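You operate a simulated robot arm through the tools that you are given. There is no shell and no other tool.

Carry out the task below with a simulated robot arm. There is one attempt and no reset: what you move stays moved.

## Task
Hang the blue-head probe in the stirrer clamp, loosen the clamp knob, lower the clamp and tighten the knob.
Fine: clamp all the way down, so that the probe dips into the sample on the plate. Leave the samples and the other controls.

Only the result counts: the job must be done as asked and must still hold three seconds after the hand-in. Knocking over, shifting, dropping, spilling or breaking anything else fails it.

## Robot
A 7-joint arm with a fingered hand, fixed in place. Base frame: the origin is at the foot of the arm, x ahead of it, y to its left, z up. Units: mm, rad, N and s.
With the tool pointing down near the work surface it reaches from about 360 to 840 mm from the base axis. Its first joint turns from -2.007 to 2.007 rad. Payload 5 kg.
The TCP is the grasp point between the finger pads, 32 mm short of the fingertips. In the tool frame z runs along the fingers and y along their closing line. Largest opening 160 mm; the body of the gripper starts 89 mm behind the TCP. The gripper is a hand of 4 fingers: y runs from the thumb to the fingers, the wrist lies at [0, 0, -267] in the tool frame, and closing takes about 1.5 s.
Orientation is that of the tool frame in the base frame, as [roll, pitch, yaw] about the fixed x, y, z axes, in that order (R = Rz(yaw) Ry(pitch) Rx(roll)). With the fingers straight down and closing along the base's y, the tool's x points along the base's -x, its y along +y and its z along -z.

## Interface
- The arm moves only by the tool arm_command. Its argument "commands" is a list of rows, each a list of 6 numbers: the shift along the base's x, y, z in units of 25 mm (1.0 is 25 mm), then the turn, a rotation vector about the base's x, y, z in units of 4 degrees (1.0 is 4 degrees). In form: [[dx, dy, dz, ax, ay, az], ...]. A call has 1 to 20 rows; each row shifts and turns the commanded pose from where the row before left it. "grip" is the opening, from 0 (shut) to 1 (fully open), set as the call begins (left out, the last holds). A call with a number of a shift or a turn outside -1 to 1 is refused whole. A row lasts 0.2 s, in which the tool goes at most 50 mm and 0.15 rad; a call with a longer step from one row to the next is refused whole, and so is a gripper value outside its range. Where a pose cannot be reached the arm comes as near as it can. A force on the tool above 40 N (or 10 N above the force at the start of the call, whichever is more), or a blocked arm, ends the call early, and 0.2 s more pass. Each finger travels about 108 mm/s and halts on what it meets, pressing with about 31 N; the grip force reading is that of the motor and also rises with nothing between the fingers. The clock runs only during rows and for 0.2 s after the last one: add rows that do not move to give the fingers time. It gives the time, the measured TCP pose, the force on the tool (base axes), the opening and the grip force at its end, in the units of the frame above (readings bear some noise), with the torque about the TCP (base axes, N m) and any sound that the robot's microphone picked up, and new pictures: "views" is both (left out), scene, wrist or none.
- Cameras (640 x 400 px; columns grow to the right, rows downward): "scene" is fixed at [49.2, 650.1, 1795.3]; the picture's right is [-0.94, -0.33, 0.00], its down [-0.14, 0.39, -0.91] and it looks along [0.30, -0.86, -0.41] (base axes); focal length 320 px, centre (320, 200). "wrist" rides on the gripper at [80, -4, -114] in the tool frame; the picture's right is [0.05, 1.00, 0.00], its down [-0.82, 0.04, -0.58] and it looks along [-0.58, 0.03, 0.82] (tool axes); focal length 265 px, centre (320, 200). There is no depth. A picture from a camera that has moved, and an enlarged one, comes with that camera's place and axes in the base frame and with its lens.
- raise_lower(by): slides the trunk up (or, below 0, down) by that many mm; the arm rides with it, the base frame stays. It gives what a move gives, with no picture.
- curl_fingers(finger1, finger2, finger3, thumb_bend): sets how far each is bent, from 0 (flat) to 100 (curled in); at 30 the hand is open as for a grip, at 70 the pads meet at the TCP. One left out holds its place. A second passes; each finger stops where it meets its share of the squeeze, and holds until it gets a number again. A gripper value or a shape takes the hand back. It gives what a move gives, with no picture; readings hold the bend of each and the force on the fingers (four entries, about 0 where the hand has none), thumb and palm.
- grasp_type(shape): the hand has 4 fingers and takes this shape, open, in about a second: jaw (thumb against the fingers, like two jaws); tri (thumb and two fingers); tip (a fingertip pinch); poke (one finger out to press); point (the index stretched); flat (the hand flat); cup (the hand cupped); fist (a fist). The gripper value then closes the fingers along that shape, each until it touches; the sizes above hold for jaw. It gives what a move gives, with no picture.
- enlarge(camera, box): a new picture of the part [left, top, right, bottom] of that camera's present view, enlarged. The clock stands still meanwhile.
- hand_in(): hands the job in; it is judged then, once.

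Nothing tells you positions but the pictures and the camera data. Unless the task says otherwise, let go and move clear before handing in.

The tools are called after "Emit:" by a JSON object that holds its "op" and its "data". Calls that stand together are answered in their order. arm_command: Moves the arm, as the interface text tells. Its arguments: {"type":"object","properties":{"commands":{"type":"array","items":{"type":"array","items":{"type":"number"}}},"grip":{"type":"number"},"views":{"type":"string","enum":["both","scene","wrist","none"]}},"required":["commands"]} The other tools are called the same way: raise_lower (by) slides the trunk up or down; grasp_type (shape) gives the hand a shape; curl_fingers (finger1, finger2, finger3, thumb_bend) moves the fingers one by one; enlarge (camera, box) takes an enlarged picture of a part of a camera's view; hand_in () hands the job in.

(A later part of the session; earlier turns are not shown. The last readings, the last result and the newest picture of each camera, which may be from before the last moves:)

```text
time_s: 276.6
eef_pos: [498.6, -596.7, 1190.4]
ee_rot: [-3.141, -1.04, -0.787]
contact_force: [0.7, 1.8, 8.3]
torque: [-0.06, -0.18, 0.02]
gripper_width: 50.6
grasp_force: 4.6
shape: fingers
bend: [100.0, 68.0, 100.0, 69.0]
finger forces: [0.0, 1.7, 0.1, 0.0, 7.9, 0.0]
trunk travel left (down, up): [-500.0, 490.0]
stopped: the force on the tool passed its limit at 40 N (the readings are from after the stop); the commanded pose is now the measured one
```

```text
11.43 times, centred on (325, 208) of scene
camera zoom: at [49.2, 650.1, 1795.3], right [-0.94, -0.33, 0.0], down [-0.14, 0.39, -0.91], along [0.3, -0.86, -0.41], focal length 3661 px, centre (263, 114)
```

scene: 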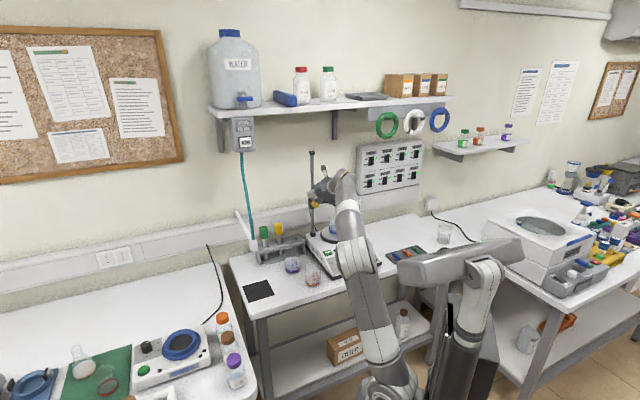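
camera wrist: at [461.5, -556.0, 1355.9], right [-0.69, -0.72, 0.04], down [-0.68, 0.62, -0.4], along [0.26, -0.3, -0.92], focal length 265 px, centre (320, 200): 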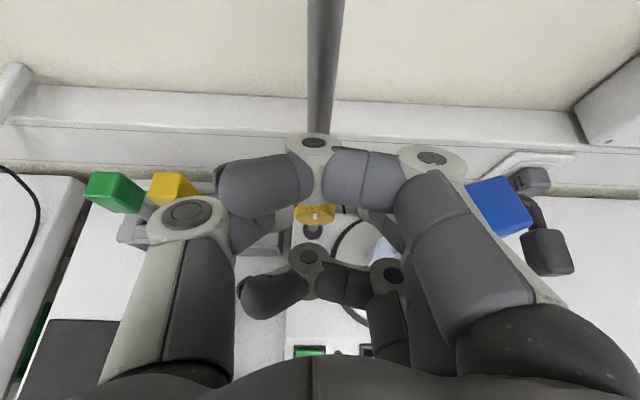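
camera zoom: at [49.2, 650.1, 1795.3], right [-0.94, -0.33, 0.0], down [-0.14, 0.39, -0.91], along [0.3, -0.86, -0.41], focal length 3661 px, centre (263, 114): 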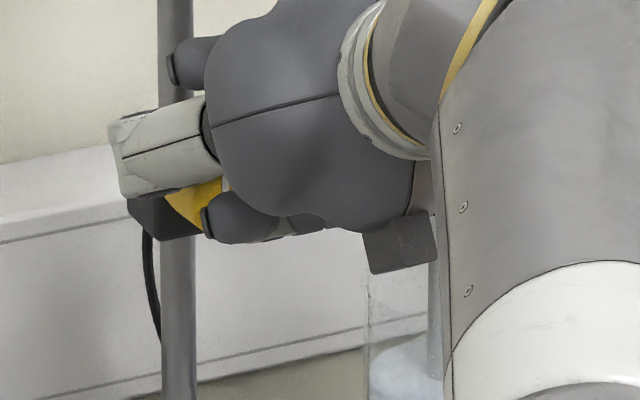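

At 40 N the clamp did not move any further, and comparing pixels it slid another ~13 mm first, about 150 mm in total. So now it is truly at its lower stop. I'll lift off, retreat and prepare to tighten, starting with the hand rotated counter-clockwise.

Emit:
{"op": "raise_lower", "data": {"by": 40}}

Emit:
{"op": "arm_command", "data": {"commands": [[-0.7, 0.7, 0, 0, 0, 0], [-0.7, 0.7, 0, 0, 0, 0], [0, 0, 0, 0, 0, 0]], "views": "none"}}

Emit:
{"op": "curl_fingers", "data": {"finger2": 56, "thumb_bend": 56}}

Emit:
{"op": "arm_command", "data": {"commands": [[0.064, 0.05, -0.188, -0.7071, 0.7071, 0], [0.064, 0.05, -0.188, -0.7071, 0.7071, 0], [0.064, 0.05, -0.188, -0.7071, 0.7071, 0], [0.064, 0.05, -0.188, -0.7071, 0.7071, 0], [0.064, 0.05, -0.188, -0.7071, 0.7071, 0], [0.064, 0.05, -0.188, -0.7071, 0.7071, 0], [0.064, 0.05, -0.188, -0.7071, 0.7071, 0], [0.064, 0.05, -0.188, -0.7071, 0.7071, 0], [0.064, 0.05, -0.188, -0.7071, 0.7071, 0], [0.064, 0.05, -0.188, -0.7071, 0.7071, 0], [0.064, 0.05, -0.188, -0.7071, 0.7071, 0], [0.064, 0.05, -0.188, -0.7071, 0.7071, 0], [0.064, 0.05, -0.188, -0.7071, 0.7071, 0], [0.064, 0.05, -0.188, -0.7071, 0.7071, 0], [0.064, 0.05, -0.188, -0.7071, 0.7071, 0], [0, 0, 0, 0, 0, 0]], "views": "both"}}

Emit:
{"op": "enlarge", "data": {"camera": "wrist", "box": [240, 40, 400, 160]}}

Emit:
{"op": "enlarge", "data": {"camera": "scene", "box": [300, 180, 380, 260]}}

```text
time_s: 277.4
eef_pos: [498.1, -597.8, 1226.9]
ee_rot: [3.141, -1.039, -0.788]
contact_force: [-0.7, 0.3, 0.1]
torque: [0.01, 0.02, 0.02]
gripper_width: 50.8
grasp_force: 0.0
shape: fingers
bend: [100.0, 69.0, 100.0, 69.0]
finger forces: [0.0, 0.0, 0.0, 0.1, 0.0, 0.0]
trunk travel left (down, up): [-540.0, 450.0]
```

```text
time_s: 278.2
eef_pos: [463.5, -563.3, 1225.8]
ee_rot: [-3.141, -1.037, -0.785]
contact_force: [-0.3, 0.8, 0.2]
torque: [0.0, 0.03, -0.03]
gripper_width: 50.8
grasp_force: 0.0
shape: fingers
bend: [100.0, 69.0, 100.0, 69.0]
finger forces: [0.0, 0.0, 0.0, 0.1, 0.0, 0.0]
trunk travel left (down, up): [-540.0, 450.0]
```

```text
time_s: 279.2
eef_pos: [463.4, -563.9, 1226.6]
ee_rot: [3.141, -1.036, -0.785]
contact_force: [0.3, 0.0, 0.4]
torque: [-0.02, 0.01, 0.03]
gripper_width: 57.7
grasp_force: 0.1
shape: fingers
bend: [100.0, 56.0, 100.0, 56.0]
finger forces: [0.1, 0.0, 0.1, 0.1, 0.0, 0.1]
trunk travel left (down, up): [-540.0, 450.0]
```

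```text
time_s: 282.6
eef_pos: [485.4, -545.1, 1156.2]
ee_rot: [1.855, -0.445, 0.186]
contact_force: [0.3, -0.1, 0.1]
torque: [0.04, 0.03, 0.01]
gripper_width: 57.6
grasp_force: 0.1
shape: fingers
bend: [100.0, 56.0, 100.0, 56.0]
finger forces: [0.1, 0.1, 0.0, 0.1, 0.0, 0.1]
trunk travel left (down, up): [-540.0, 450.0]
camera wrist: at [525.9, -425.3, 1214.8], right [-0.31, -0.34, 0.89], down [-0.91, 0.38, -0.17], along [-0.28, -0.86, -0.43], focal length 265 px, centre (320, 200)
```

scene: 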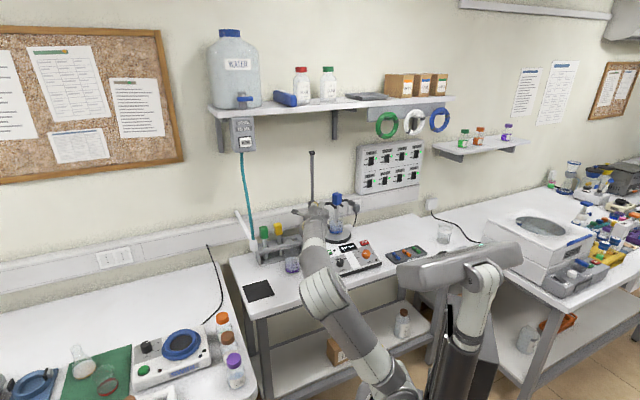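
wrist: 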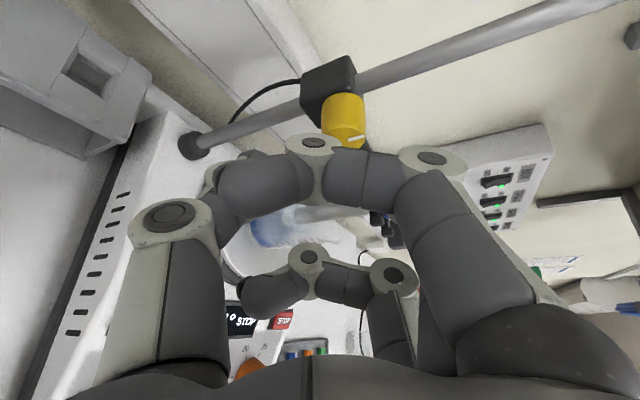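

```text
3.33 times, centred on (320, 100) of wrist
camera zoom: at [525.9, -425.3, 1214.8], right [-0.31, -0.34, 0.89], down [-0.91, 0.38, -0.17], along [-0.28, -0.86, -0.43], focal length 885 px, centre (320, 533)
```

zoom: 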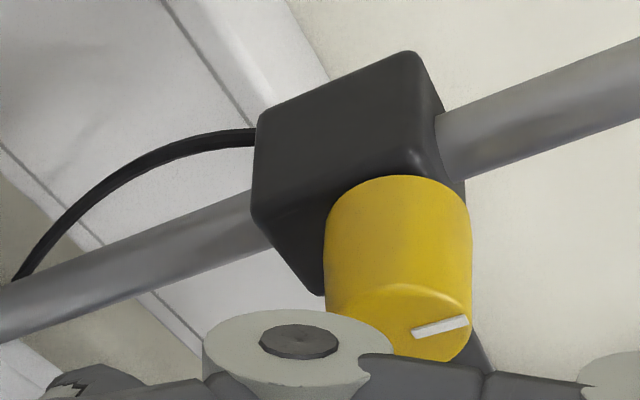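

```text
5.00 times, centred on (340, 220) of scene
camera zoom: at [49.2, 650.1, 1795.3], right [-0.94, -0.33, 0.0], down [-0.14, 0.39, -0.91], along [0.3, -0.86, -0.41], focal length 1602 px, centre (220, 100)
```

zoom: 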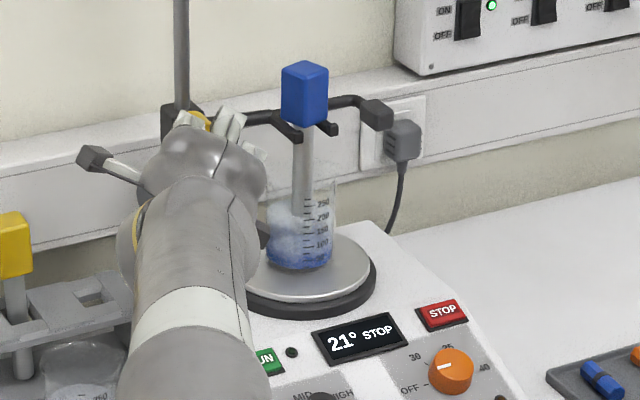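

The probe is lower by about another 10 mm, confirming full travel. I'll advance onto the knob in this rotated orientation and grip.

Emit:
{"op": "arm_command", "data": {"commands": [[0.152, -0.559, -0.062, 0, 0, 0], [0.152, -0.559, -0.062, 0, 0, 0], [0.152, -0.559, -0.062, 0, 0, 0], [0.152, -0.559, -0.062, 0, 0, 0], [0, 0, 0, 0, 0, 0]], "views": "none"}}

Emit:
{"op": "curl_fingers", "data": {"finger2": 62, "thumb_bend": 62}}

Emit:
{"op": "curl_fingers", "data": {"finger2": 66, "thumb_bend": 65}}

Emit:
{"op": "enlarge", "data": {"camera": "wrist", "box": [200, 60, 440, 260]}}

```text
time_s: 283.8
eef_pos: [502.8, -602.4, 1149.3]
ee_rot: [1.855, -0.444, 0.186]
contact_force: [-0.5, -0.7, 0.0]
torque: [-0.02, -0.01, 0.01]
gripper_width: 57.3
grasp_force: 0.0
shape: fingers
bend: [100.0, 56.0, 100.0, 56.0]
finger forces: [0.1, 0.1, 0.0, 0.0, 0.0, 0.0]
trunk travel left (down, up): [-540.0, 450.0]
```

```text
time_s: 284.8
eef_pos: [501.8, -602.0, 1150.0]
ee_rot: [1.856, -0.444, 0.186]
contact_force: [-0.9, 0.5, -0.5]
torque: [-0.03, -0.01, -0.02]
gripper_width: 54.4
grasp_force: 0.0
shape: fingers
bend: [100.0, 62.0, 100.0, 62.0]
finger forces: [0.1, 0.1, 0.0, 0.1, 0.0, 0.0]
trunk travel left (down, up): [-540.0, 450.0]
```

```text
time_s: 285.8
eef_pos: [502.4, -601.8, 1149.0]
ee_rot: [1.857, -0.445, 0.187]
contact_force: [-1.3, -2.6, 1.2]
torque: [-0.01, -0.01, -0.06]
gripper_width: 52.7
grasp_force: 1.3
shape: fingers
bend: [100.0, 64.0, 100.0, 65.0]
finger forces: [0.1, 2.8, 0.0, 0.0, 0.0, 0.0]
trunk travel left (down, up): [-540.0, 450.0]
```

```text
2.00 times, centred on (320, 160) of wrist
camera zoom: at [540.7, -481.7, 1208.5], right [-0.31, -0.34, 0.89], down [-0.91, 0.38, -0.17], along [-0.28, -0.86, -0.43], focal length 531 px, centre (320, 280)
```

zoom: 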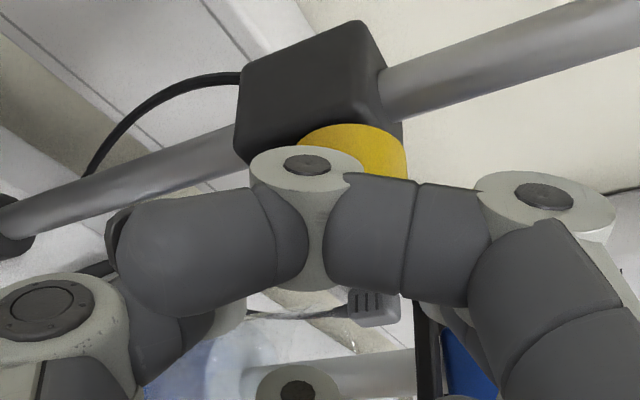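

Emit:
{"op": "arm_command", "data": {"commands": [[-0.028, -0.028, 0.06, 0, 0, 0], [0, 0, 0, 0, 0, 0]], "views": "none"}}

Emit:
{"op": "curl_fingers", "data": {"finger2": 72, "thumb_bend": 67.5}}

Emit:
{"op": "curl_fingers", "data": {"finger2": 90, "thumb_bend": 71}}

Emit:
{"op": "curl_fingers", "data": {"finger2": 100, "thumb_bend": 73}}

```text
time_s: 286.4
eef_pos: [501.5, -602.2, 1152.4]
ee_rot: [1.858, -0.444, 0.187]
contact_force: [-1.7, -1.9, -0.3]
torque: [0.03, -0.02, -0.05]
gripper_width: 52.4
grasp_force: 1.2
shape: fingers
bend: [100.0, 64.0, 100.0, 65.0]
finger forces: [0.0, 2.4, 0.0, 0.0, 0.0, 0.0]
trunk travel left (down, up): [-540.0, 450.0]
```

```text
time_s: 287.4
eef_pos: [500.4, -604.4, 1152.0]
ee_rot: [1.857, -0.444, 0.186]
contact_force: [-3.7, -7.8, 3.5]
torque: [0.0, -0.04, -0.12]
gripper_width: 51.9
grasp_force: 3.7
shape: fingers
bend: [100.0, 68.0, 100.0, 67.0]
finger forces: [0.1, 8.6, 0.0, 0.0, 0.0, 0.1]
trunk travel left (down, up): [-540.0, 450.0]
```

```text
time_s: 288.4
eef_pos: [501.0, -604.1, 1150.2]
ee_rot: [1.856, -0.444, 0.182]
contact_force: [-5.3, -5.7, -0.5]
torque: [0.02, -0.05, -0.13]
gripper_width: 50.7
grasp_force: 6.4
shape: fingers
bend: [100.0, 67.0, 100.0, 69.0]
finger forces: [0.0, 9.9, 0.0, 0.0, 4.2, 0.0]
trunk travel left (down, up): [-540.0, 450.0]
```

```text
time_s: 289.4
eef_pos: [500.1, -602.8, 1151.7]
ee_rot: [1.857, -0.445, 0.185]
contact_force: [-4.8, -6.3, -2.7]
torque: [-0.03, 0.04, -0.23]
gripper_width: 50.4
grasp_force: 9.4
shape: fingers
bend: [100.0, 67.0, 100.0, 69.0]
finger forces: [0.0, 10.8, 0.0, 0.0, 7.7, 0.0]
trunk travel left (down, up): [-540.0, 450.0]
```

Emit:
{"op": "arm_command", "data": {"commands": [[0, 0, 0, 0.7071, -0.7071, 0], [0, 0, 0, 0.7071, -0.7071, 0], [0, 0, 0, 0.7071, -0.7071, 0], [0, 0, 0, 0.7071, -0.7071, 0], [0, 0, 0, 0.7071, -0.7071, 0], [0, 0, 0, 0, 0, 0]], "views": "none"}}

Emit:
{"op": "enlarge", "data": {"camera": "scene", "box": [300, 180, 380, 260]}}

```text
time_s: 290.8
eef_pos: [501.3, -602.2, 1150.9]
ee_rot: [2.119, -0.721, 0.041]
contact_force: [-7.1, 2.1, -4.8]
torque: [0.12, 0.01, -0.2]
gripper_width: 50.3
grasp_force: 12.5
shape: fingers
bend: [100.0, 70.0, 100.0, 69.0]
finger forces: [0.0, 15.9, 0.1, 0.0, 8.2, 0.0]
trunk travel left (down, up): [-540.0, 450.0]
```

```text
5.00 times, centred on (340, 220) of scene
camera zoom: at [49.2, 650.1, 1795.3], right [-0.94, -0.33, 0.0], down [-0.14, 0.39, -0.91], along [0.3, -0.86, -0.41], focal length 1602 px, centre (220, 100)
```

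zoom: 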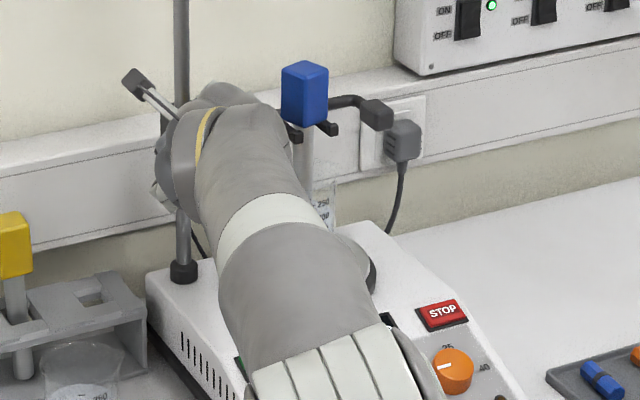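

The fingers are nearly closed, which means I've been gripping a chord of the knob rather than its full diameter, with the hand about 11 mm off-axis. I'll open, re-centre properly on the knob axis, and re-grip.

Emit:
{"op": "curl_fingers", "data": {"finger2": 56, "thumb_bend": 56}}

Emit:
{"op": "arm_command", "data": {"commands": [[0.071, 0.071, 0.017, -0.7071, 0.7071, 0], [0.071, 0.071, 0.017, -0.7071, 0.7071, 0], [0.071, 0.071, 0.017, -0.7071, 0.7071, 0], [0.071, 0.071, 0.017, -0.7071, 0.7071, 0], [0.071, 0.071, 0.017, -0.7071, 0.7071, 0], [0, 0, 0, 0, 0, 0]], "views": "none"}}

Emit:
{"op": "curl_fingers", "data": {"finger2": 61, "thumb_bend": 61}}

Emit:
{"op": "enlarge", "data": {"camera": "wrist", "box": [200, 60, 440, 260]}}

```text
time_s: 291.8
eef_pos: [502.7, -602.6, 1152.9]
ee_rot: [2.115, -0.721, 0.042]
contact_force: [-5.9, 8.5, -6.8]
torque: [0.21, 0.05, -0.1]
gripper_width: 58.0
grasp_force: 9.3
shape: fingers
bend: [100.0, 70.0, 100.0, 56.0]
finger forces: [0.1, 17.3, 0.0, 0.0, 0.0, 0.0]
trunk travel left (down, up): [-540.0, 450.0]
```

```text
time_s: 293.2
eef_pos: [504.3, -595.1, 1155.7]
ee_rot: [1.857, -0.448, 0.181]
contact_force: [-31.6, 2.9, -6.1]
torque: [0.47, -0.78, -0.83]
gripper_width: 57.7
grasp_force: 28.7
shape: fingers
bend: [100.0, 63.0, 100.0, 56.0]
finger forces: [0.1, 57.3, 0.1, 0.1, 0.0, 0.0]
trunk travel left (down, up): [-540.0, 450.0]
```

```text
time_s: 294.2
eef_pos: [503.8, -595.2, 1155.0]
ee_rot: [1.855, -0.449, 0.184]
contact_force: [-32.4, 2.0, -2.2]
torque: [0.33, -0.86, -0.95]
gripper_width: 54.8
grasp_force: 27.2
shape: fingers
bend: [100.0, 63.0, 100.0, 61.0]
finger forces: [0.1, 53.1, 0.1, 0.0, 0.1, 0.0]
trunk travel left (down, up): [-540.0, 450.0]
```

```text
2.00 times, centred on (320, 160) of wrist
camera zoom: at [543.6, -475.0, 1214.2], right [-0.31, -0.34, 0.89], down [-0.91, 0.38, -0.17], along [-0.28, -0.86, -0.43], focal length 531 px, centre (320, 280)
```

zoom: 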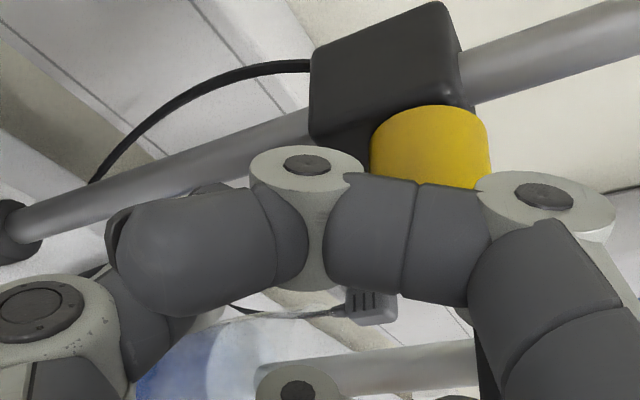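

Finger 2 is caught against the clamp on the wrong side. I'll undo the sideways shift to relieve the load, then back straight out.

Emit:
{"op": "arm_command", "data": {"commands": [[-0.15, -0.15, -0.03, 0, 0, 0], [-0.15, -0.15, -0.03, 0, 0, 0], [0, 0, 0, 0, 0, 0]], "views": "none"}}

Emit:
{"op": "arm_command", "data": {"commands": [[-0.1, 0.32, 0.09, 0, 0, 0], [-0.1, 0.32, 0.09, 0, 0, 0], [0, 0, 0, 0, 0, 0]], "views": "both"}}

Emit:
{"op": "enlarge", "data": {"camera": "scene", "box": [300, 180, 380, 260]}}

```text
time_s: 295.0
eef_pos: [504.0, -600.0, 1152.7]
ee_rot: [1.852, -0.445, 0.192]
contact_force: [-10.5, 4.6, 0.7]
torque: [-0.06, -0.27, -0.17]
gripper_width: 54.9
grasp_force: 6.2
shape: fingers
bend: [100.0, 63.0, 100.0, 61.0]
finger forces: [0.1, 11.7, 0.0, 0.0, 0.0, 0.1]
trunk travel left (down, up): [-540.0, 450.0]
```

```text
time_s: 295.8
eef_pos: [497.7, -586.4, 1155.9]
ee_rot: [1.859, -0.447, 0.188]
contact_force: [-2.0, -10.9, -0.4]
torque: [0.34, -0.05, -0.07]
gripper_width: 54.7
grasp_force: 4.2
shape: fingers
bend: [100.0, 57.0, 100.0, 61.0]
finger forces: [0.1, 9.0, 0.0, 0.0, 0.0, 0.1]
trunk travel left (down, up): [-540.0, 450.0]
camera wrist: at [536.4, -466.6, 1214.5], right [-0.31, -0.34, 0.89], down [-0.91, 0.38, -0.17], along [-0.28, -0.86, -0.43], focal length 265 px, centre (320, 200)
```

scene: 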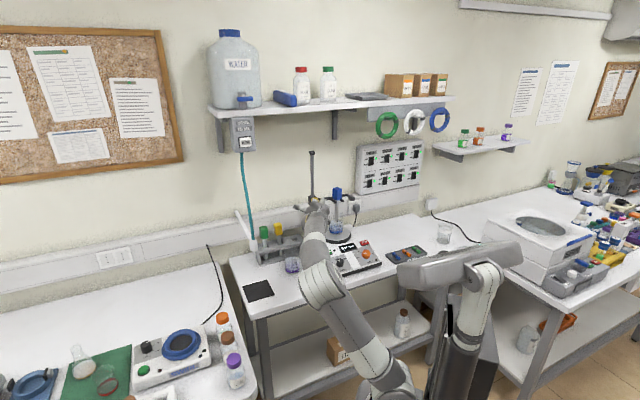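
wrist: 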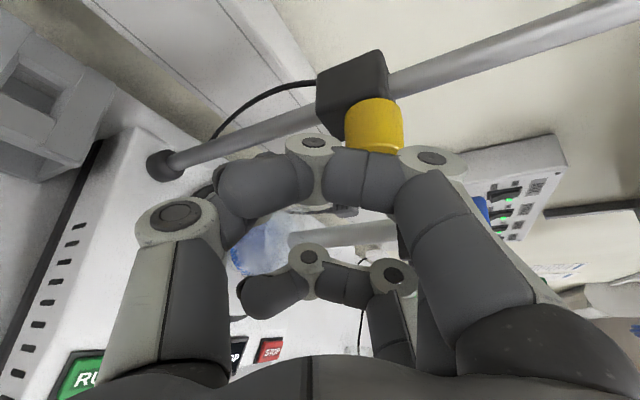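

```text
5.00 times, centred on (340, 220) of scene
camera zoom: at [49.2, 650.1, 1795.3], right [-0.94, -0.33, 0.0], down [-0.14, 0.39, -0.91], along [0.3, -0.86, -0.41], focal length 1602 px, centre (220, 100)
```

zoom: 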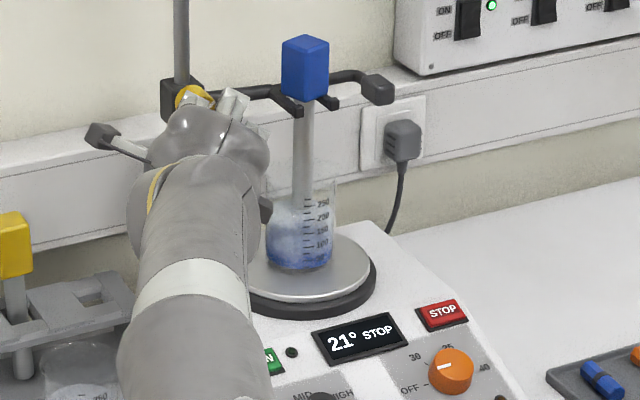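

That lifted the loose clamp about 25 mm. No harm done, but I'll need to press it down again. Backing fully clear first.

Emit:
{"op": "arm_command", "data": {"commands": [[-0.15, 0.45, 0.0, 0, 0, 0], [-0.2, 0.645, 0.05, 0, 0, 0], [-0.2, 0.645, 0.1, 0, 0, 0], [-0.2, 0.645, 0.1, 0, 0, 0], [0, 0, 0, 0, 0, 0]], "views": "wrist"}}

Emit:
{"op": "enlarge", "data": {"camera": "wrist", "box": [240, 40, 420, 180]}}

Emit:
{"op": "enlarge", "data": {"camera": "scene", "box": [300, 180, 380, 260]}}

```text
time_s: 297.0
eef_pos: [480.5, -525.3, 1162.1]
ee_rot: [1.854, -0.444, 0.188]
contact_force: [-0.4, 0.1, 0.0]
torque: [0.02, -0.03, 0.01]
gripper_width: 54.9
grasp_force: 0.0
shape: fingers
bend: [100.0, 61.0, 100.0, 61.0]
finger forces: [0.0, 0.1, 0.0, 0.0, 0.0, 0.0]
trunk travel left (down, up): [-540.0, 450.0]
camera wrist: at [519.1, -405.0, 1221.2], right [-0.31, -0.34, 0.89], down [-0.91, 0.38, -0.17], along [-0.28, -0.86, -0.43], focal length 265 px, centre (320, 200)
```

wrist: 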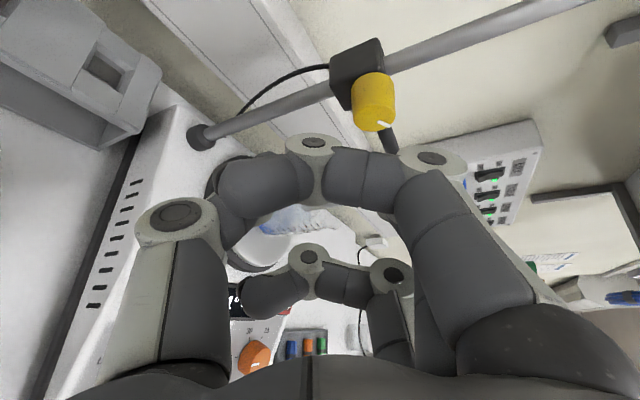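

```text
2.86 times, centred on (330, 110) of wrist
camera zoom: at [519.1, -405.0, 1221.2], right [-0.31, -0.34, 0.89], down [-0.91, 0.38, -0.17], along [-0.28, -0.86, -0.43], focal length 758 px, centre (291, 457)
```

zoom: 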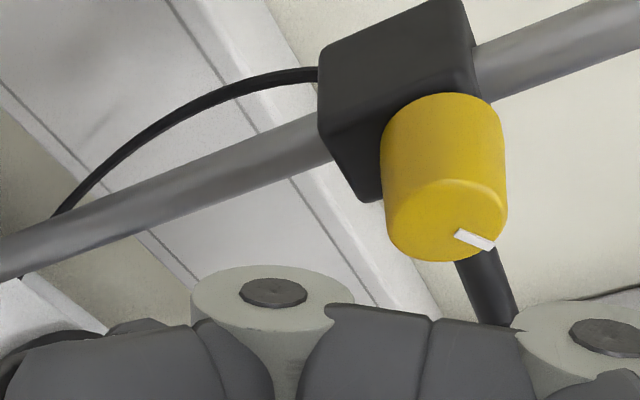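

```text
5.00 times, centred on (340, 220) of scene
camera zoom: at [49.2, 650.1, 1795.3], right [-0.94, -0.33, 0.0], down [-0.14, 0.39, -0.91], along [0.3, -0.86, -0.41], focal length 1602 px, centre (220, 100)
```

zoom: 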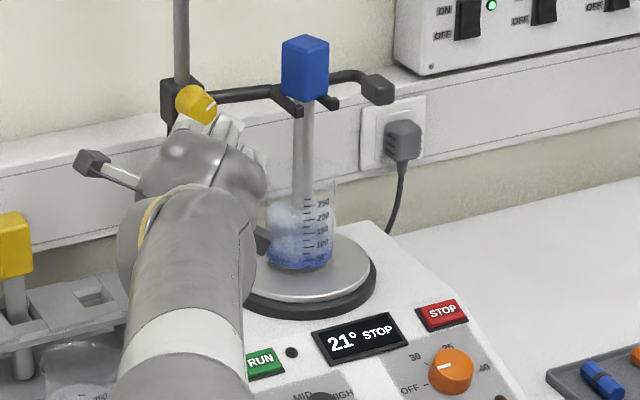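

I now see my error: the knob axis is about 13–18 mm higher than I was gripping, so I had only its lower edge. From the scene camera, the axis is at e1≈-73, z≈1181 now. I'll set up a proper centred grip and do everything (loosen, lower, tighten) in one hold.

Emit:
{"op": "curl_fingers", "data": {"finger2": 56, "thumb_bend": 56}}

Emit:
{"op": "arm_command", "data": {"commands": [[-0.048, -0.11, 0.168, 0.7071, -0.7071, 0], [-0.048, -0.11, 0.168, 0.7071, -0.7071, 0], [-0.048, -0.11, 0.168, 0.7071, -0.7071, 0], [-0.048, -0.11, 0.168, 0.7071, -0.7071, 0], [-0.048, -0.11, 0.168, 0.7071, -0.7071, 0], [-0.048, -0.11, 0.168, 0.7071, -0.7071, 0], [-0.048, -0.11, 0.168, 0.7071, -0.7071, 0], [-0.048, -0.11, 0.168, 0.7071, -0.7071, 0], [-0.048, -0.11, 0.168, 0.7071, -0.7071, 0], [-0.048, -0.11, 0.168, 0.7071, -0.7071, 0], [-0.048, -0.11, 0.168, 0.7071, -0.7071, 0], [-0.048, -0.11, 0.168, 0.7071, -0.7071, 0], [-0.048, -0.11, 0.168, 0.7071, -0.7071, 0], [-0.048, -0.11, 0.168, 0.7071, -0.7071, 0], [-0.048, -0.11, 0.168, 0.7071, -0.7071, 0], [0, 0, 0, 0, 0, 0]], "views": "none"}}

Emit:
{"op": "curl_fingers", "data": {"finger1": 30}}

Emit:
{"op": "enlarge", "data": {"camera": "wrist", "box": [220, 60, 420, 220]}}

Emit:
{"op": "enlarge", "data": {"camera": "scene", "box": [300, 175, 360, 225]}}

```text
time_s: 298.0
eef_pos: [480.5, -524.9, 1162.1]
ee_rot: [1.856, -0.444, 0.187]
contact_force: [-0.8, 0.7, -0.6]
torque: [-0.01, 0.01, 0.0]
gripper_width: 57.8
grasp_force: 0.1
shape: fingers
bend: [100.0, 56.0, 100.0, 56.0]
finger forces: [0.1, 0.1, 0.1, 0.0, 0.0, 0.0]
trunk travel left (down, up): [-540.0, 450.0]
```

```text
time_s: 301.4
eef_pos: [460.5, -567.4, 1225.9]
ee_rot: [-3.14, -1.038, -0.786]
contact_force: [-0.1, 0.6, 0.5]
torque: [-0.02, 0.0, 0.02]
gripper_width: 57.7
grasp_force: 0.0
shape: fingers
bend: [100.0, 56.0, 100.0, 56.0]
finger forces: [0.1, 0.0, 0.0, 0.1, 0.1, 0.0]
trunk travel left (down, up): [-540.0, 450.0]
```

```text
time_s: 302.4
eef_pos: [461.2, -567.7, 1225.5]
ee_rot: [-3.141, -1.036, -0.787]
contact_force: [-0.1, 1.0, 0.1]
torque: [-0.04, -0.02, 0.01]
gripper_width: 117.3
grasp_force: 0.4
shape: fingers
bend: [31.0, 56.0, 100.0, 56.0]
finger forces: [0.6, 0.1, 0.1, 0.1, 0.0, 0.0]
trunk travel left (down, up): [-540.0, 450.0]
```

```text
2.50 times, centred on (320, 140) of wrist
camera zoom: at [424.0, -523.7, 1351.4], right [-0.69, -0.72, 0.04], down [-0.67, 0.62, -0.41], along [0.27, -0.31, -0.91], focal length 664 px, centre (320, 350)
```

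zoom: 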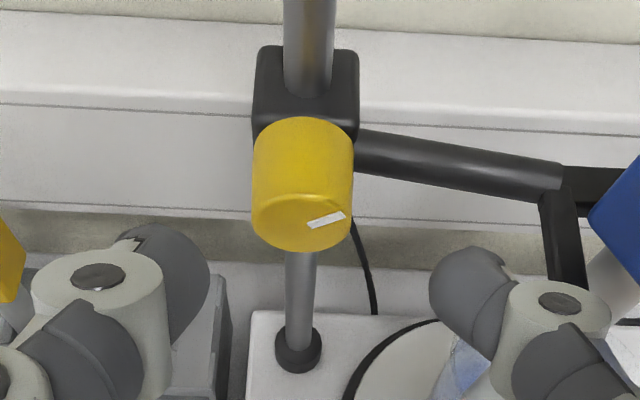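

```text
8.00 times, centred on (330, 200) of scene
camera zoom: at [49.2, 650.1, 1795.3], right [-0.94, -0.33, 0.0], down [-0.14, 0.39, -0.91], along [0.3, -0.86, -0.41], focal length 2563 px, centre (240, 200)
```

zoom: 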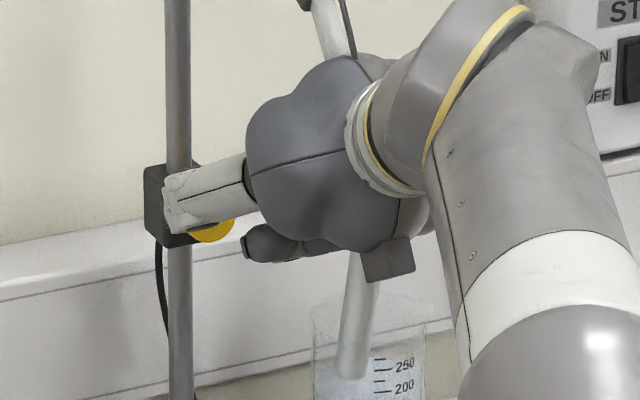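

With finger 1 out of the way I can see the knob well (mark at about +25°), and combining all cues the axis is near z≈1177. Setting the fingers and approaching with the correct height.

Emit:
{"op": "curl_fingers", "data": {"finger1": 100}}

Emit:
{"op": "arm_command", "data": {"commands": [[0.395, -0.334, -0.355, 0, 0, 0], [0.395, -0.334, -0.355, 0, 0, 0], [0.395, -0.334, -0.355, 0, 0, 0], [0.395, -0.334, -0.355, 0, 0, 0], [0, 0, 0, 0, 0, 0]], "views": "none"}}

Emit:
{"op": "curl_fingers", "data": {"finger2": 60, "thumb_bend": 60}}

Emit:
{"op": "curl_fingers", "data": {"finger2": 63, "thumb_bend": 63}}

Emit:
{"op": "enlarge", "data": {"camera": "wrist", "box": [220, 60, 420, 220]}}

```text
time_s: 303.4
eef_pos: [461.3, -566.9, 1226.7]
ee_rot: [3.141, -1.036, -0.786]
contact_force: [-0.7, 0.6, 0.2]
torque: [-0.02, -0.02, -0.02]
gripper_width: 57.5
grasp_force: 0.0
shape: fingers
bend: [100.0, 56.0, 100.0, 56.0]
finger forces: [0.1, 0.0, 0.0, 0.1, 0.0, 0.0]
trunk travel left (down, up): [-540.0, 450.0]
```

```text
time_s: 304.6
eef_pos: [499.8, -601.3, 1188.9]
ee_rot: [-3.141, -1.035, -0.788]
contact_force: [-7.0, 7.5, -6.7]
torque: [0.44, 0.05, -0.37]
gripper_width: 57.5
grasp_force: 6.2
shape: fingers
bend: [100.0, 57.0, 100.0, 56.0]
finger forces: [0.0, 13.0, 0.1, 0.0, 0.0, 0.0]
trunk travel left (down, up): [-540.0, 450.0]
```

```text
time_s: 305.6
eef_pos: [500.4, -600.1, 1190.5]
ee_rot: [-3.14, -1.035, -0.787]
contact_force: [-9.2, 4.2, -6.5]
torque: [0.36, 0.1, -0.43]
gripper_width: 55.4
grasp_force: 5.7
shape: fingers
bend: [100.0, 58.0, 100.0, 60.0]
finger forces: [0.0, 11.2, 0.0, 0.0, 0.1, 0.0]
trunk travel left (down, up): [-540.0, 450.0]
```

```text
time_s: 306.6
eef_pos: [501.9, -600.7, 1189.9]
ee_rot: [-3.141, -1.037, -0.785]
contact_force: [1.0, 1.1, -0.4]
torque: [0.01, -0.03, 0.03]
gripper_width: 53.9
grasp_force: 0.0
shape: fingers
bend: [100.0, 63.0, 100.0, 63.0]
finger forces: [0.0, 0.0, 0.0, 0.0, 0.8, 0.0]
trunk travel left (down, up): [-540.0, 450.0]
```

```text
2.50 times, centred on (320, 140) of wrist
camera zoom: at [463.5, -556.6, 1315.9], right [-0.69, -0.72, 0.04], down [-0.67, 0.61, -0.41], along [0.27, -0.31, -0.91], focal length 664 px, centre (320, 350)
```

zoom: 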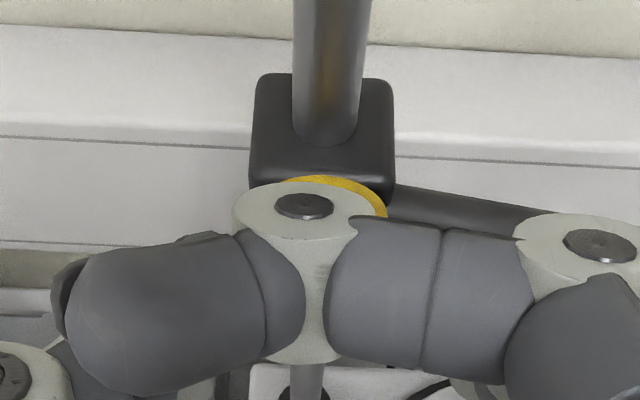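

Contact begins at 63/63, close to the knob's full diameter. Firming up.

Emit:
{"op": "curl_fingers", "data": {"finger2": 68, "thumb_bend": 65.5}}

Emit:
{"op": "curl_fingers", "data": {"finger2": 80, "thumb_bend": 68.5}}

Emit:
{"op": "curl_fingers", "data": {"finger2": 100, "thumb_bend": 71.5}}

```text
time_s: 307.6
eef_pos: [500.7, -600.5, 1190.5]
ee_rot: [-3.14, -1.038, -0.786]
contact_force: [1.2, -0.4, -0.1]
torque: [-0.01, -0.02, 0.05]
gripper_width: 53.3
grasp_force: 3.4
shape: fingers
bend: [100.0, 65.0, 100.0, 64.0]
finger forces: [0.1, 2.9, 0.0, 0.0, 3.3, 0.0]
trunk travel left (down, up): [-540.0, 450.0]
```

```text
time_s: 308.6
eef_pos: [500.8, -602.0, 1189.4]
ee_rot: [3.142, -1.036, -0.787]
contact_force: [2.3, -1.7, -1.2]
torque: [0.04, 0.01, 0.01]
gripper_width: 53.0
grasp_force: 8.0
shape: fingers
bend: [100.0, 66.0, 100.0, 65.0]
finger forces: [0.0, 8.4, 0.0, 0.0, 7.8, 0.1]
trunk travel left (down, up): [-540.0, 450.0]
```

```text
time_s: 309.6
eef_pos: [502.6, -601.4, 1188.7]
ee_rot: [3.141, -1.036, -0.786]
contact_force: [4.0, 0.3, -3.1]
torque: [0.06, 0.01, -0.04]
gripper_width: 52.2
grasp_force: 10.6
shape: fingers
bend: [100.0, 65.0, 100.0, 67.0]
finger forces: [0.1, 9.8, 0.0, 0.0, 12.2, 0.0]
trunk travel left (down, up): [-540.0, 450.0]
```

Good grip. Rotating counter-clockwise 56° with the hand following the true knob axis.

Emit:
{"op": "arm_command", "data": {"commands": [[0.0375, 0.0375, -0.002, -0.7071, 0.7071, 0], [0.0373, 0.0373, -0.006, -0.7071, 0.7071, 0], [0.0369, 0.0369, -0.009, -0.7071, 0.7071, 0], [0.0364, 0.0364, -0.013, -0.7071, 0.7071, 0], [0.0357, 0.0357, -0.016, -0.7071, 0.7071, 0], [0.0348, 0.0348, -0.02, -0.7071, 0.7071, 0], [0.0337, 0.0337, -0.023, -0.7071, 0.7071, 0], [0, 0, 0, 0, 0, 0]], "views": "none"}}

Emit:
{"op": "arm_command", "data": {"commands": [[0.0325, 0.0325, -0.027, -0.7071, 0.7071, 0], [0.0311, 0.0311, -0.03, -0.7071, 0.7071, 0], [0.0296, 0.0296, -0.033, -0.7071, 0.7071, 0], [0.0279, 0.0279, -0.036, -0.7071, 0.7071, 0], [0.026, 0.026, -0.038, -0.7071, 0.7071, 0], [0.0241, 0.0241, -0.041, -0.7071, 0.7071, 0], [0.0221, 0.0221, -0.043, -0.7071, 0.7071, 0], [0, 0, 0, 0, 0, 0]], "views": "scene"}}

Emit:
{"op": "enlarge", "data": {"camera": "scene", "box": [300, 180, 380, 260]}}

```text
time_s: 311.4
eef_pos: [505.2, -596.1, 1187.5]
ee_rot: [2.336, -0.865, -0.119]
contact_force: [-15.2, -3.9, -6.0]
torque: [0.31, -0.01, -0.47]
gripper_width: 50.7
grasp_force: 18.6
shape: fingers
bend: [100.0, 66.0, 100.0, 69.0]
finger forces: [0.0, 33.6, 0.1, 0.0, 4.1, 0.0]
trunk travel left (down, up): [-540.0, 450.0]
```

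```text
time_s: 313.2
eef_pos: [503.1, -594.9, 1181.6]
ee_rot: [1.902, -0.507, 0.157]
contact_force: [-29.6, -21.1, -6.0]
torque: [0.8, -0.49, -0.77]
gripper_width: 49.8
grasp_force: 27.0
shape: fingers
bend: [100.0, 63.0, 100.0, 71.0]
finger forces: [0.0, 52.7, 0.0, 0.1, 0.0, 0.1]
trunk travel left (down, up): [-540.0, 450.0]
```

scene: 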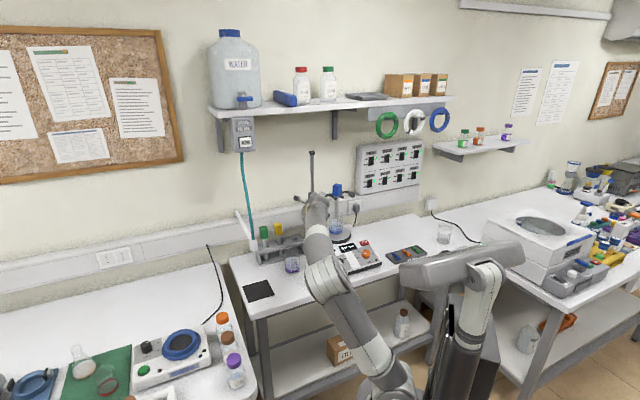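

```text
5.00 times, centred on (340, 220) of scene
camera zoom: at [49.2, 650.1, 1795.3], right [-0.94, -0.33, 0.0], down [-0.14, 0.39, -0.91], along [0.3, -0.86, -0.41], focal length 1602 px, centre (220, 100)
```

zoom: 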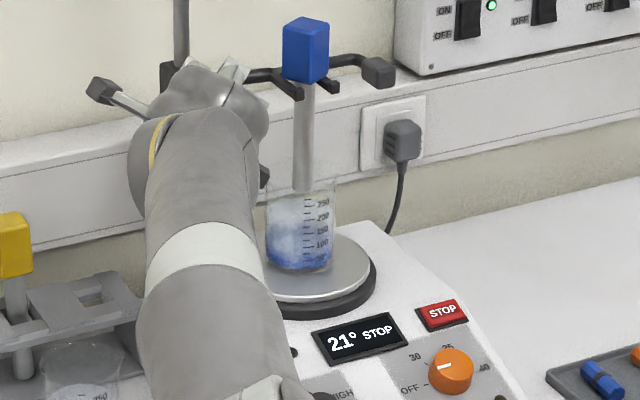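

My grip height is still off relative to the true axis, and twisting dragged the clamp up. I'll release and switch to a more robust method: pressing straight down with a single digit. Pressing on the knob's left side loosens it and lowers the clamp; on its right side it tightens while holding it down.

Emit:
{"op": "arm_command", "data": {"commands": [[-0.2, -0.2, 0, 0, 0, 0], [0, 0, 0, 0, 0, 0]], "views": "none"}}

Emit:
{"op": "curl_fingers", "data": {"finger2": 56, "thumb_bend": 54}}

Emit:
{"op": "arm_command", "data": {"commands": [[-0.2, 0.6, 0.1, 0, 0, 0], [-0.2, 0.645, 0.182, 0, 0, 0], [-0.2, 0.645, 0.182, 0, 0, 0], [-0.2, 0.645, 0.182, 0, 0, 0], [-0.2, 0.645, 0.182, 0, 0, 0], [0, 0, 0, 0, 0, 0]], "views": "wrist"}}

Emit:
{"op": "enlarge", "data": {"camera": "scene", "box": [300, 170, 380, 250]}}

```text
time_s: 313.8
eef_pos: [500.9, -596.9, 1183.6]
ee_rot: [1.899, -0.506, 0.164]
contact_force: [-23.9, -10.5, -1.9]
torque: [0.34, -0.41, -0.65]
gripper_width: 50.2
grasp_force: 20.2
shape: fingers
bend: [100.0, 65.0, 100.0, 71.0]
finger forces: [0.1, 41.6, 0.0, 0.0, 0.0, 0.1]
trunk travel left (down, up): [-540.0, 450.0]
```

```text
time_s: 314.8
eef_pos: [504.1, -595.3, 1183.1]
ee_rot: [1.902, -0.504, 0.163]
contact_force: [-24.1, 3.8, -9.4]
torque: [0.53, -0.42, -0.61]
gripper_width: 59.1
grasp_force: 26.7
shape: fingers
bend: [100.0, 64.0, 100.0, 54.0]
finger forces: [0.1, 52.9, 0.1, 0.1, 0.1, 0.0]
trunk travel left (down, up): [-540.0, 450.0]
```

```text
time_s: 316.2
eef_pos: [481.5, -514.4, 1202.6]
ee_rot: [1.901, -0.503, 0.164]
contact_force: [0.8, 0.6, -0.2]
torque: [-0.02, 0.0, 0.01]
gripper_width: 59.0
grasp_force: 0.1
shape: fingers
bend: [100.0, 56.0, 100.0, 54.0]
finger forces: [0.0, 0.1, 0.0, 0.0, 0.0, 0.1]
trunk travel left (down, up): [-540.0, 450.0]
camera wrist: at [517.3, -398.5, 1268.6], right [-0.35, -0.39, 0.85], down [-0.9, 0.39, -0.19], along [-0.26, -0.84, -0.48], focal length 265 px, centre (320, 200)
```

wrist: 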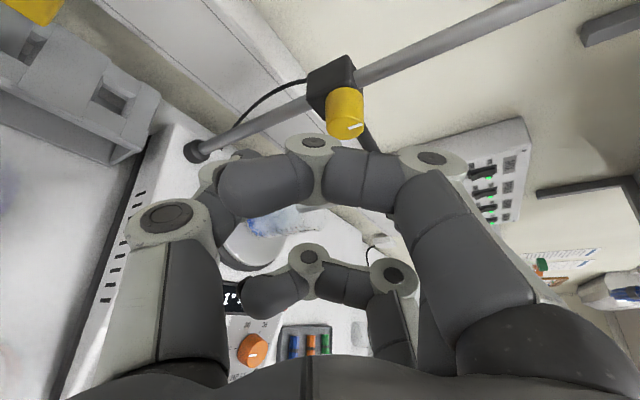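

```text
5.00 times, centred on (340, 210) of scene
camera zoom: at [49.2, 650.1, 1795.3], right [-0.94, -0.33, 0.0], down [-0.14, 0.39, -0.91], along [0.3, -0.86, -0.41], focal length 1602 px, centre (220, 150)
```

zoom: 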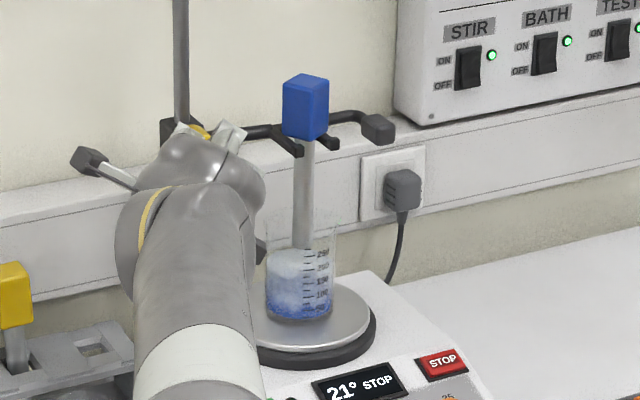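

Emit:
{"op": "enlarge", "data": {"camera": "wrist", "box": [260, 40, 420, 160]}}

```text
3.33 times, centred on (340, 100) of wrist
camera zoom: at [517.3, -398.5, 1268.6], right [-0.35, -0.39, 0.85], down [-0.9, 0.39, -0.19], along [-0.26, -0.84, -0.48], focal length 885 px, centre (253, 533)
```

zoom: 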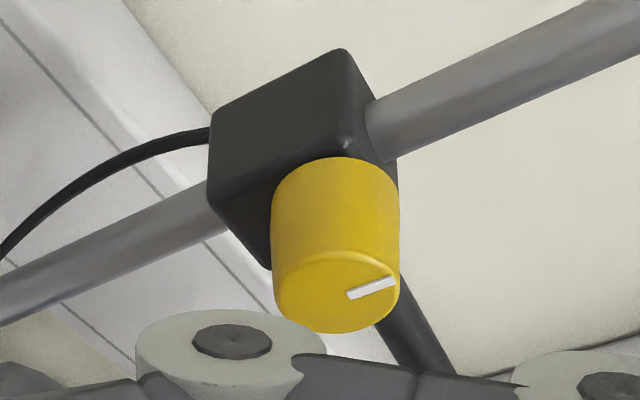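

The knob is back at the fully-loose end (about 80–90°). Now pressing the clamp down again, centrally, with the closed fingertips from above.

Emit:
{"op": "arm_command", "data": {"commands": [[-0.034, -0.159, 0.178, 0.7071, -0.7071, 0], [-0.034, -0.159, 0.178, 0.7071, -0.7071, 0], [-0.034, -0.159, 0.178, 0.7071, -0.7071, 0], [-0.034, -0.159, 0.178, 0.7071, -0.7071, 0], [-0.034, -0.159, 0.178, 0.7071, -0.7071, 0], [-0.034, -0.159, 0.178, 0.7071, -0.7071, 0], [-0.034, -0.159, 0.178, 0.7071, -0.7071, 0], [-0.034, -0.159, 0.178, 0.7071, -0.7071, 0], [-0.034, -0.159, 0.178, 0.7071, -0.7071, 0], [-0.034, -0.159, 0.178, 0.7071, -0.7071, 0], [-0.034, -0.159, 0.178, 0.7071, -0.7071, 0], [-0.034, -0.159, 0.178, 0.7071, -0.7071, 0], [-0.034, -0.159, 0.178, 0.7071, -0.7071, 0], [-0.034, -0.159, 0.178, 0.7071, -0.7071, 0], [0, 0, 0, 0, 0, 0]], "views": "none"}}

Emit:
{"op": "curl_fingers", "data": {"finger2": 69, "thumb_bend": 69}}

Emit:
{"op": "arm_command", "data": {"commands": [[0.58, -0.58, 0, 0, 0, 0], [0.58, -0.58, 0, 0, 0, 0], [0, 0, 0, 0, 0, 0]], "views": "both"}}

Emit:
{"op": "enlarge", "data": {"camera": "scene", "box": [300, 160, 360, 220]}}

```text
time_s: 319.4
eef_pos: [468.6, -571.2, 1265.4]
ee_rot: [-3.14, -1.037, -0.787]
contact_force: [-0.2, -0.2, 0.5]
torque: [0.03, -0.01, -0.01]
gripper_width: 59.1
grasp_force: 0.1
shape: fingers
bend: [100.0, 56.0, 100.0, 54.0]
finger forces: [0.0, 0.1, 0.1, 0.0, 0.0, 0.1]
trunk travel left (down, up): [-540.0, 450.0]
```

```text
time_s: 320.4
eef_pos: [470.4, -571.5, 1265.7]
ee_rot: [3.141, -1.038, -0.787]
contact_force: [-0.1, 0.0, 0.4]
torque: [0.02, 0.03, 0.0]
gripper_width: 50.9
grasp_force: 0.0
shape: fingers
bend: [100.0, 69.0, 100.0, 69.0]
finger forces: [0.1, 0.1, 0.0, 0.1, 0.1, 0.1]
trunk travel left (down, up): [-540.0, 450.0]
```

```text
time_s: 321.2
eef_pos: [498.6, -600.5, 1265.0]
ee_rot: [-3.139, -1.035, -0.786]
contact_force: [-0.1, 0.0, -0.4]
torque: [0.01, 0.0, -0.03]
gripper_width: 51.0
grasp_force: 0.1
shape: fingers
bend: [100.0, 69.0, 100.0, 69.0]
finger forces: [0.0, 0.0, 0.0, 0.0, 0.1, 0.0]
trunk travel left (down, up): [-540.0, 450.0]
camera wrist: at [461.0, -556.9, 1390.9], right [-0.69, -0.72, 0.04], down [-0.67, 0.62, -0.41], along [0.27, -0.31, -0.91], focal length 265 px, centre (320, 200)
```

scene: 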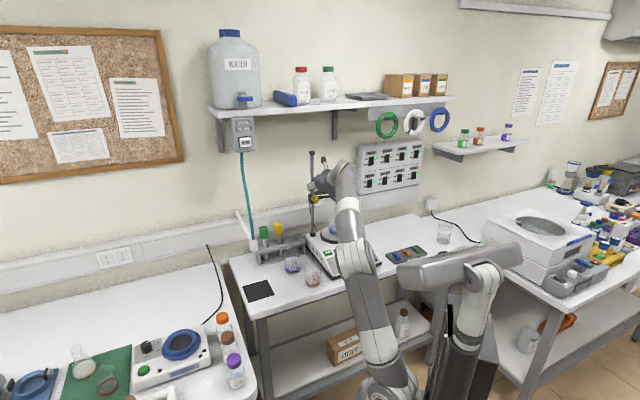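
wrist: 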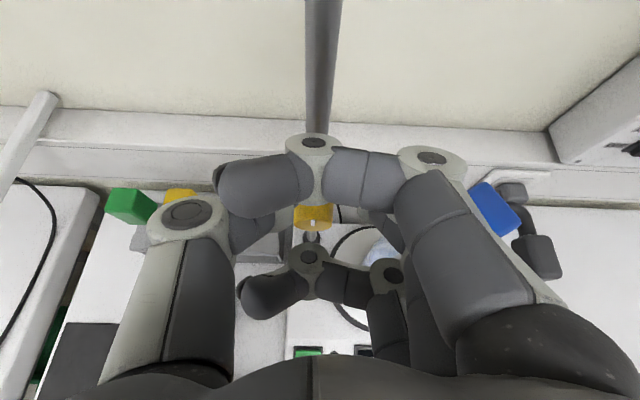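

```text
6.67 times, centred on (330, 190) of scene
camera zoom: at [49.2, 650.1, 1795.3], right [-0.94, -0.33, 0.0], down [-0.14, 0.39, -0.91], along [0.3, -0.86, -0.41], focal length 2136 px, centre (253, 267)
```

zoom: 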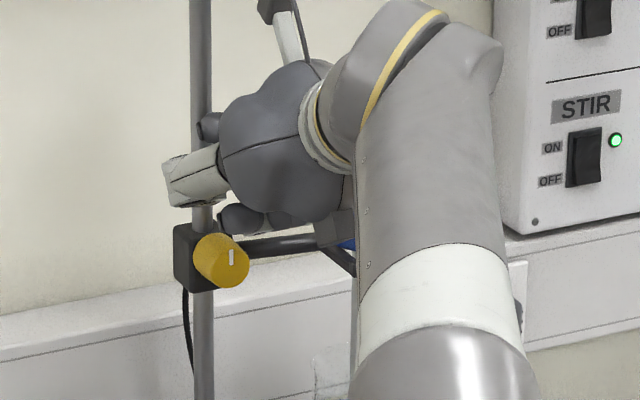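

The knob mark points straight up (loose). Pressing down now.

Emit:
{"op": "raise_lower", "data": {"by": -35}}

Emit:
{"op": "raise_lower", "data": {"by": -15}}

Emit:
{"op": "raise_lower", "data": {"by": -15}}

Emit:
{"op": "enlarge", "data": {"camera": "scene", "box": [300, 180, 380, 260]}}

```text
time_s: 322.0
eef_pos: [497.7, -600.1, 1229.5]
ee_rot: [3.141, -1.036, -0.788]
contact_force: [-0.6, 0.0, -0.7]
torque: [-0.01, 0.03, 0.04]
gripper_width: 50.8
grasp_force: 0.1
shape: fingers
bend: [100.0, 69.0, 100.0, 69.0]
finger forces: [0.0, 0.0, 0.0, 0.0, 0.2, 0.0]
trunk travel left (down, up): [-505.0, 485.0]
```

```text
time_s: 322.6
eef_pos: [498.4, -599.8, 1214.4]
ee_rot: [-3.142, -1.036, -0.787]
contact_force: [0.1, -0.3, 0.2]
torque: [-0.02, 0.01, 0.03]
gripper_width: 51.1
grasp_force: 0.0
shape: fingers
bend: [100.0, 69.0, 100.0, 69.0]
finger forces: [0.0, 0.0, 0.0, 0.1, 0.1, 0.0]
trunk travel left (down, up): [-490.0, 500.0]
```

```text
time_s: 323.2
eef_pos: [498.8, -600.5, 1200.0]
ee_rot: [-3.141, -1.038, -0.788]
contact_force: [-0.3, -0.2, -0.6]
torque: [0.02, 0.01, 0.01]
gripper_width: 50.6
grasp_force: 0.1
shape: fingers
bend: [100.0, 69.0, 100.0, 69.0]
finger forces: [0.1, 0.1, 0.0, 0.0, 0.0, 0.0]
trunk travel left (down, up): [-475.0, 515.0]
```

```text
5.00 times, centred on (340, 220) of scene
camera zoom: at [49.2, 650.1, 1795.3], right [-0.94, -0.33, 0.0], down [-0.14, 0.39, -0.91], along [0.3, -0.86, -0.41], focal length 1602 px, centre (220, 100)
```

zoom: 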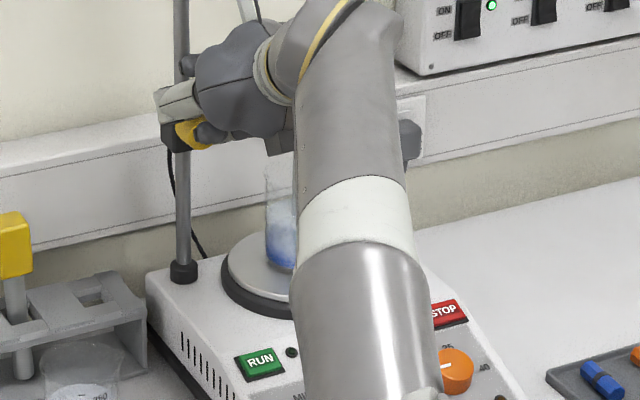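

Emit:
{"op": "raise_lower", "data": {"by": -7}}

Emit:
{"op": "raise_lower", "data": {"by": -5}}

Emit:
{"op": "enlarge", "data": {"camera": "scene", "box": [305, 190, 345, 225]}}

```text
time_s: 323.8
eef_pos: [499.1, -600.5, 1192.5]
ee_rot: [3.139, -1.038, -0.788]
contact_force: [0.3, 1.5, 0.7]
torque: [-0.01, 0.0, -0.03]
gripper_width: 50.7
grasp_force: 0.2
shape: fingers
bend: [100.0, 69.0, 100.0, 69.0]
finger forces: [0.1, 0.0, 0.0, 0.1, 0.6, 0.0]
trunk travel left (down, up): [-468.0, 522.0]
```

```text
time_s: 324.4
eef_pos: [498.6, -600.4, 1189.5]
ee_rot: [3.141, -1.04, -0.786]
contact_force: [2.9, -2.2, 11.9]
torque: [-0.11, -0.29, -0.02]
gripper_width: 50.8
grasp_force: 5.1
shape: fingers
bend: [100.0, 69.0, 100.0, 69.0]
finger forces: [0.0, 0.0, 0.1, 0.1, 10.5, 0.0]
trunk travel left (down, up): [-463.0, 527.0]
```

```text
11.43 times, centred on (325, 208) of scene
camera zoom: at [49.2, 650.1, 1795.3], right [-0.94, -0.33, 0.0], down [-0.14, 0.39, -0.91], along [0.3, -0.86, -0.41], focal length 3661 px, centre (263, 114)
```

zoom: 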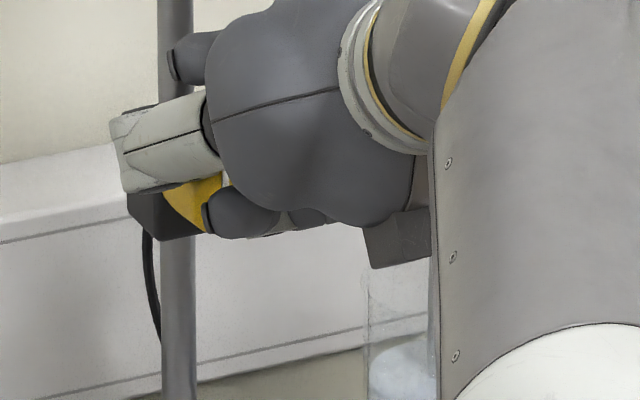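

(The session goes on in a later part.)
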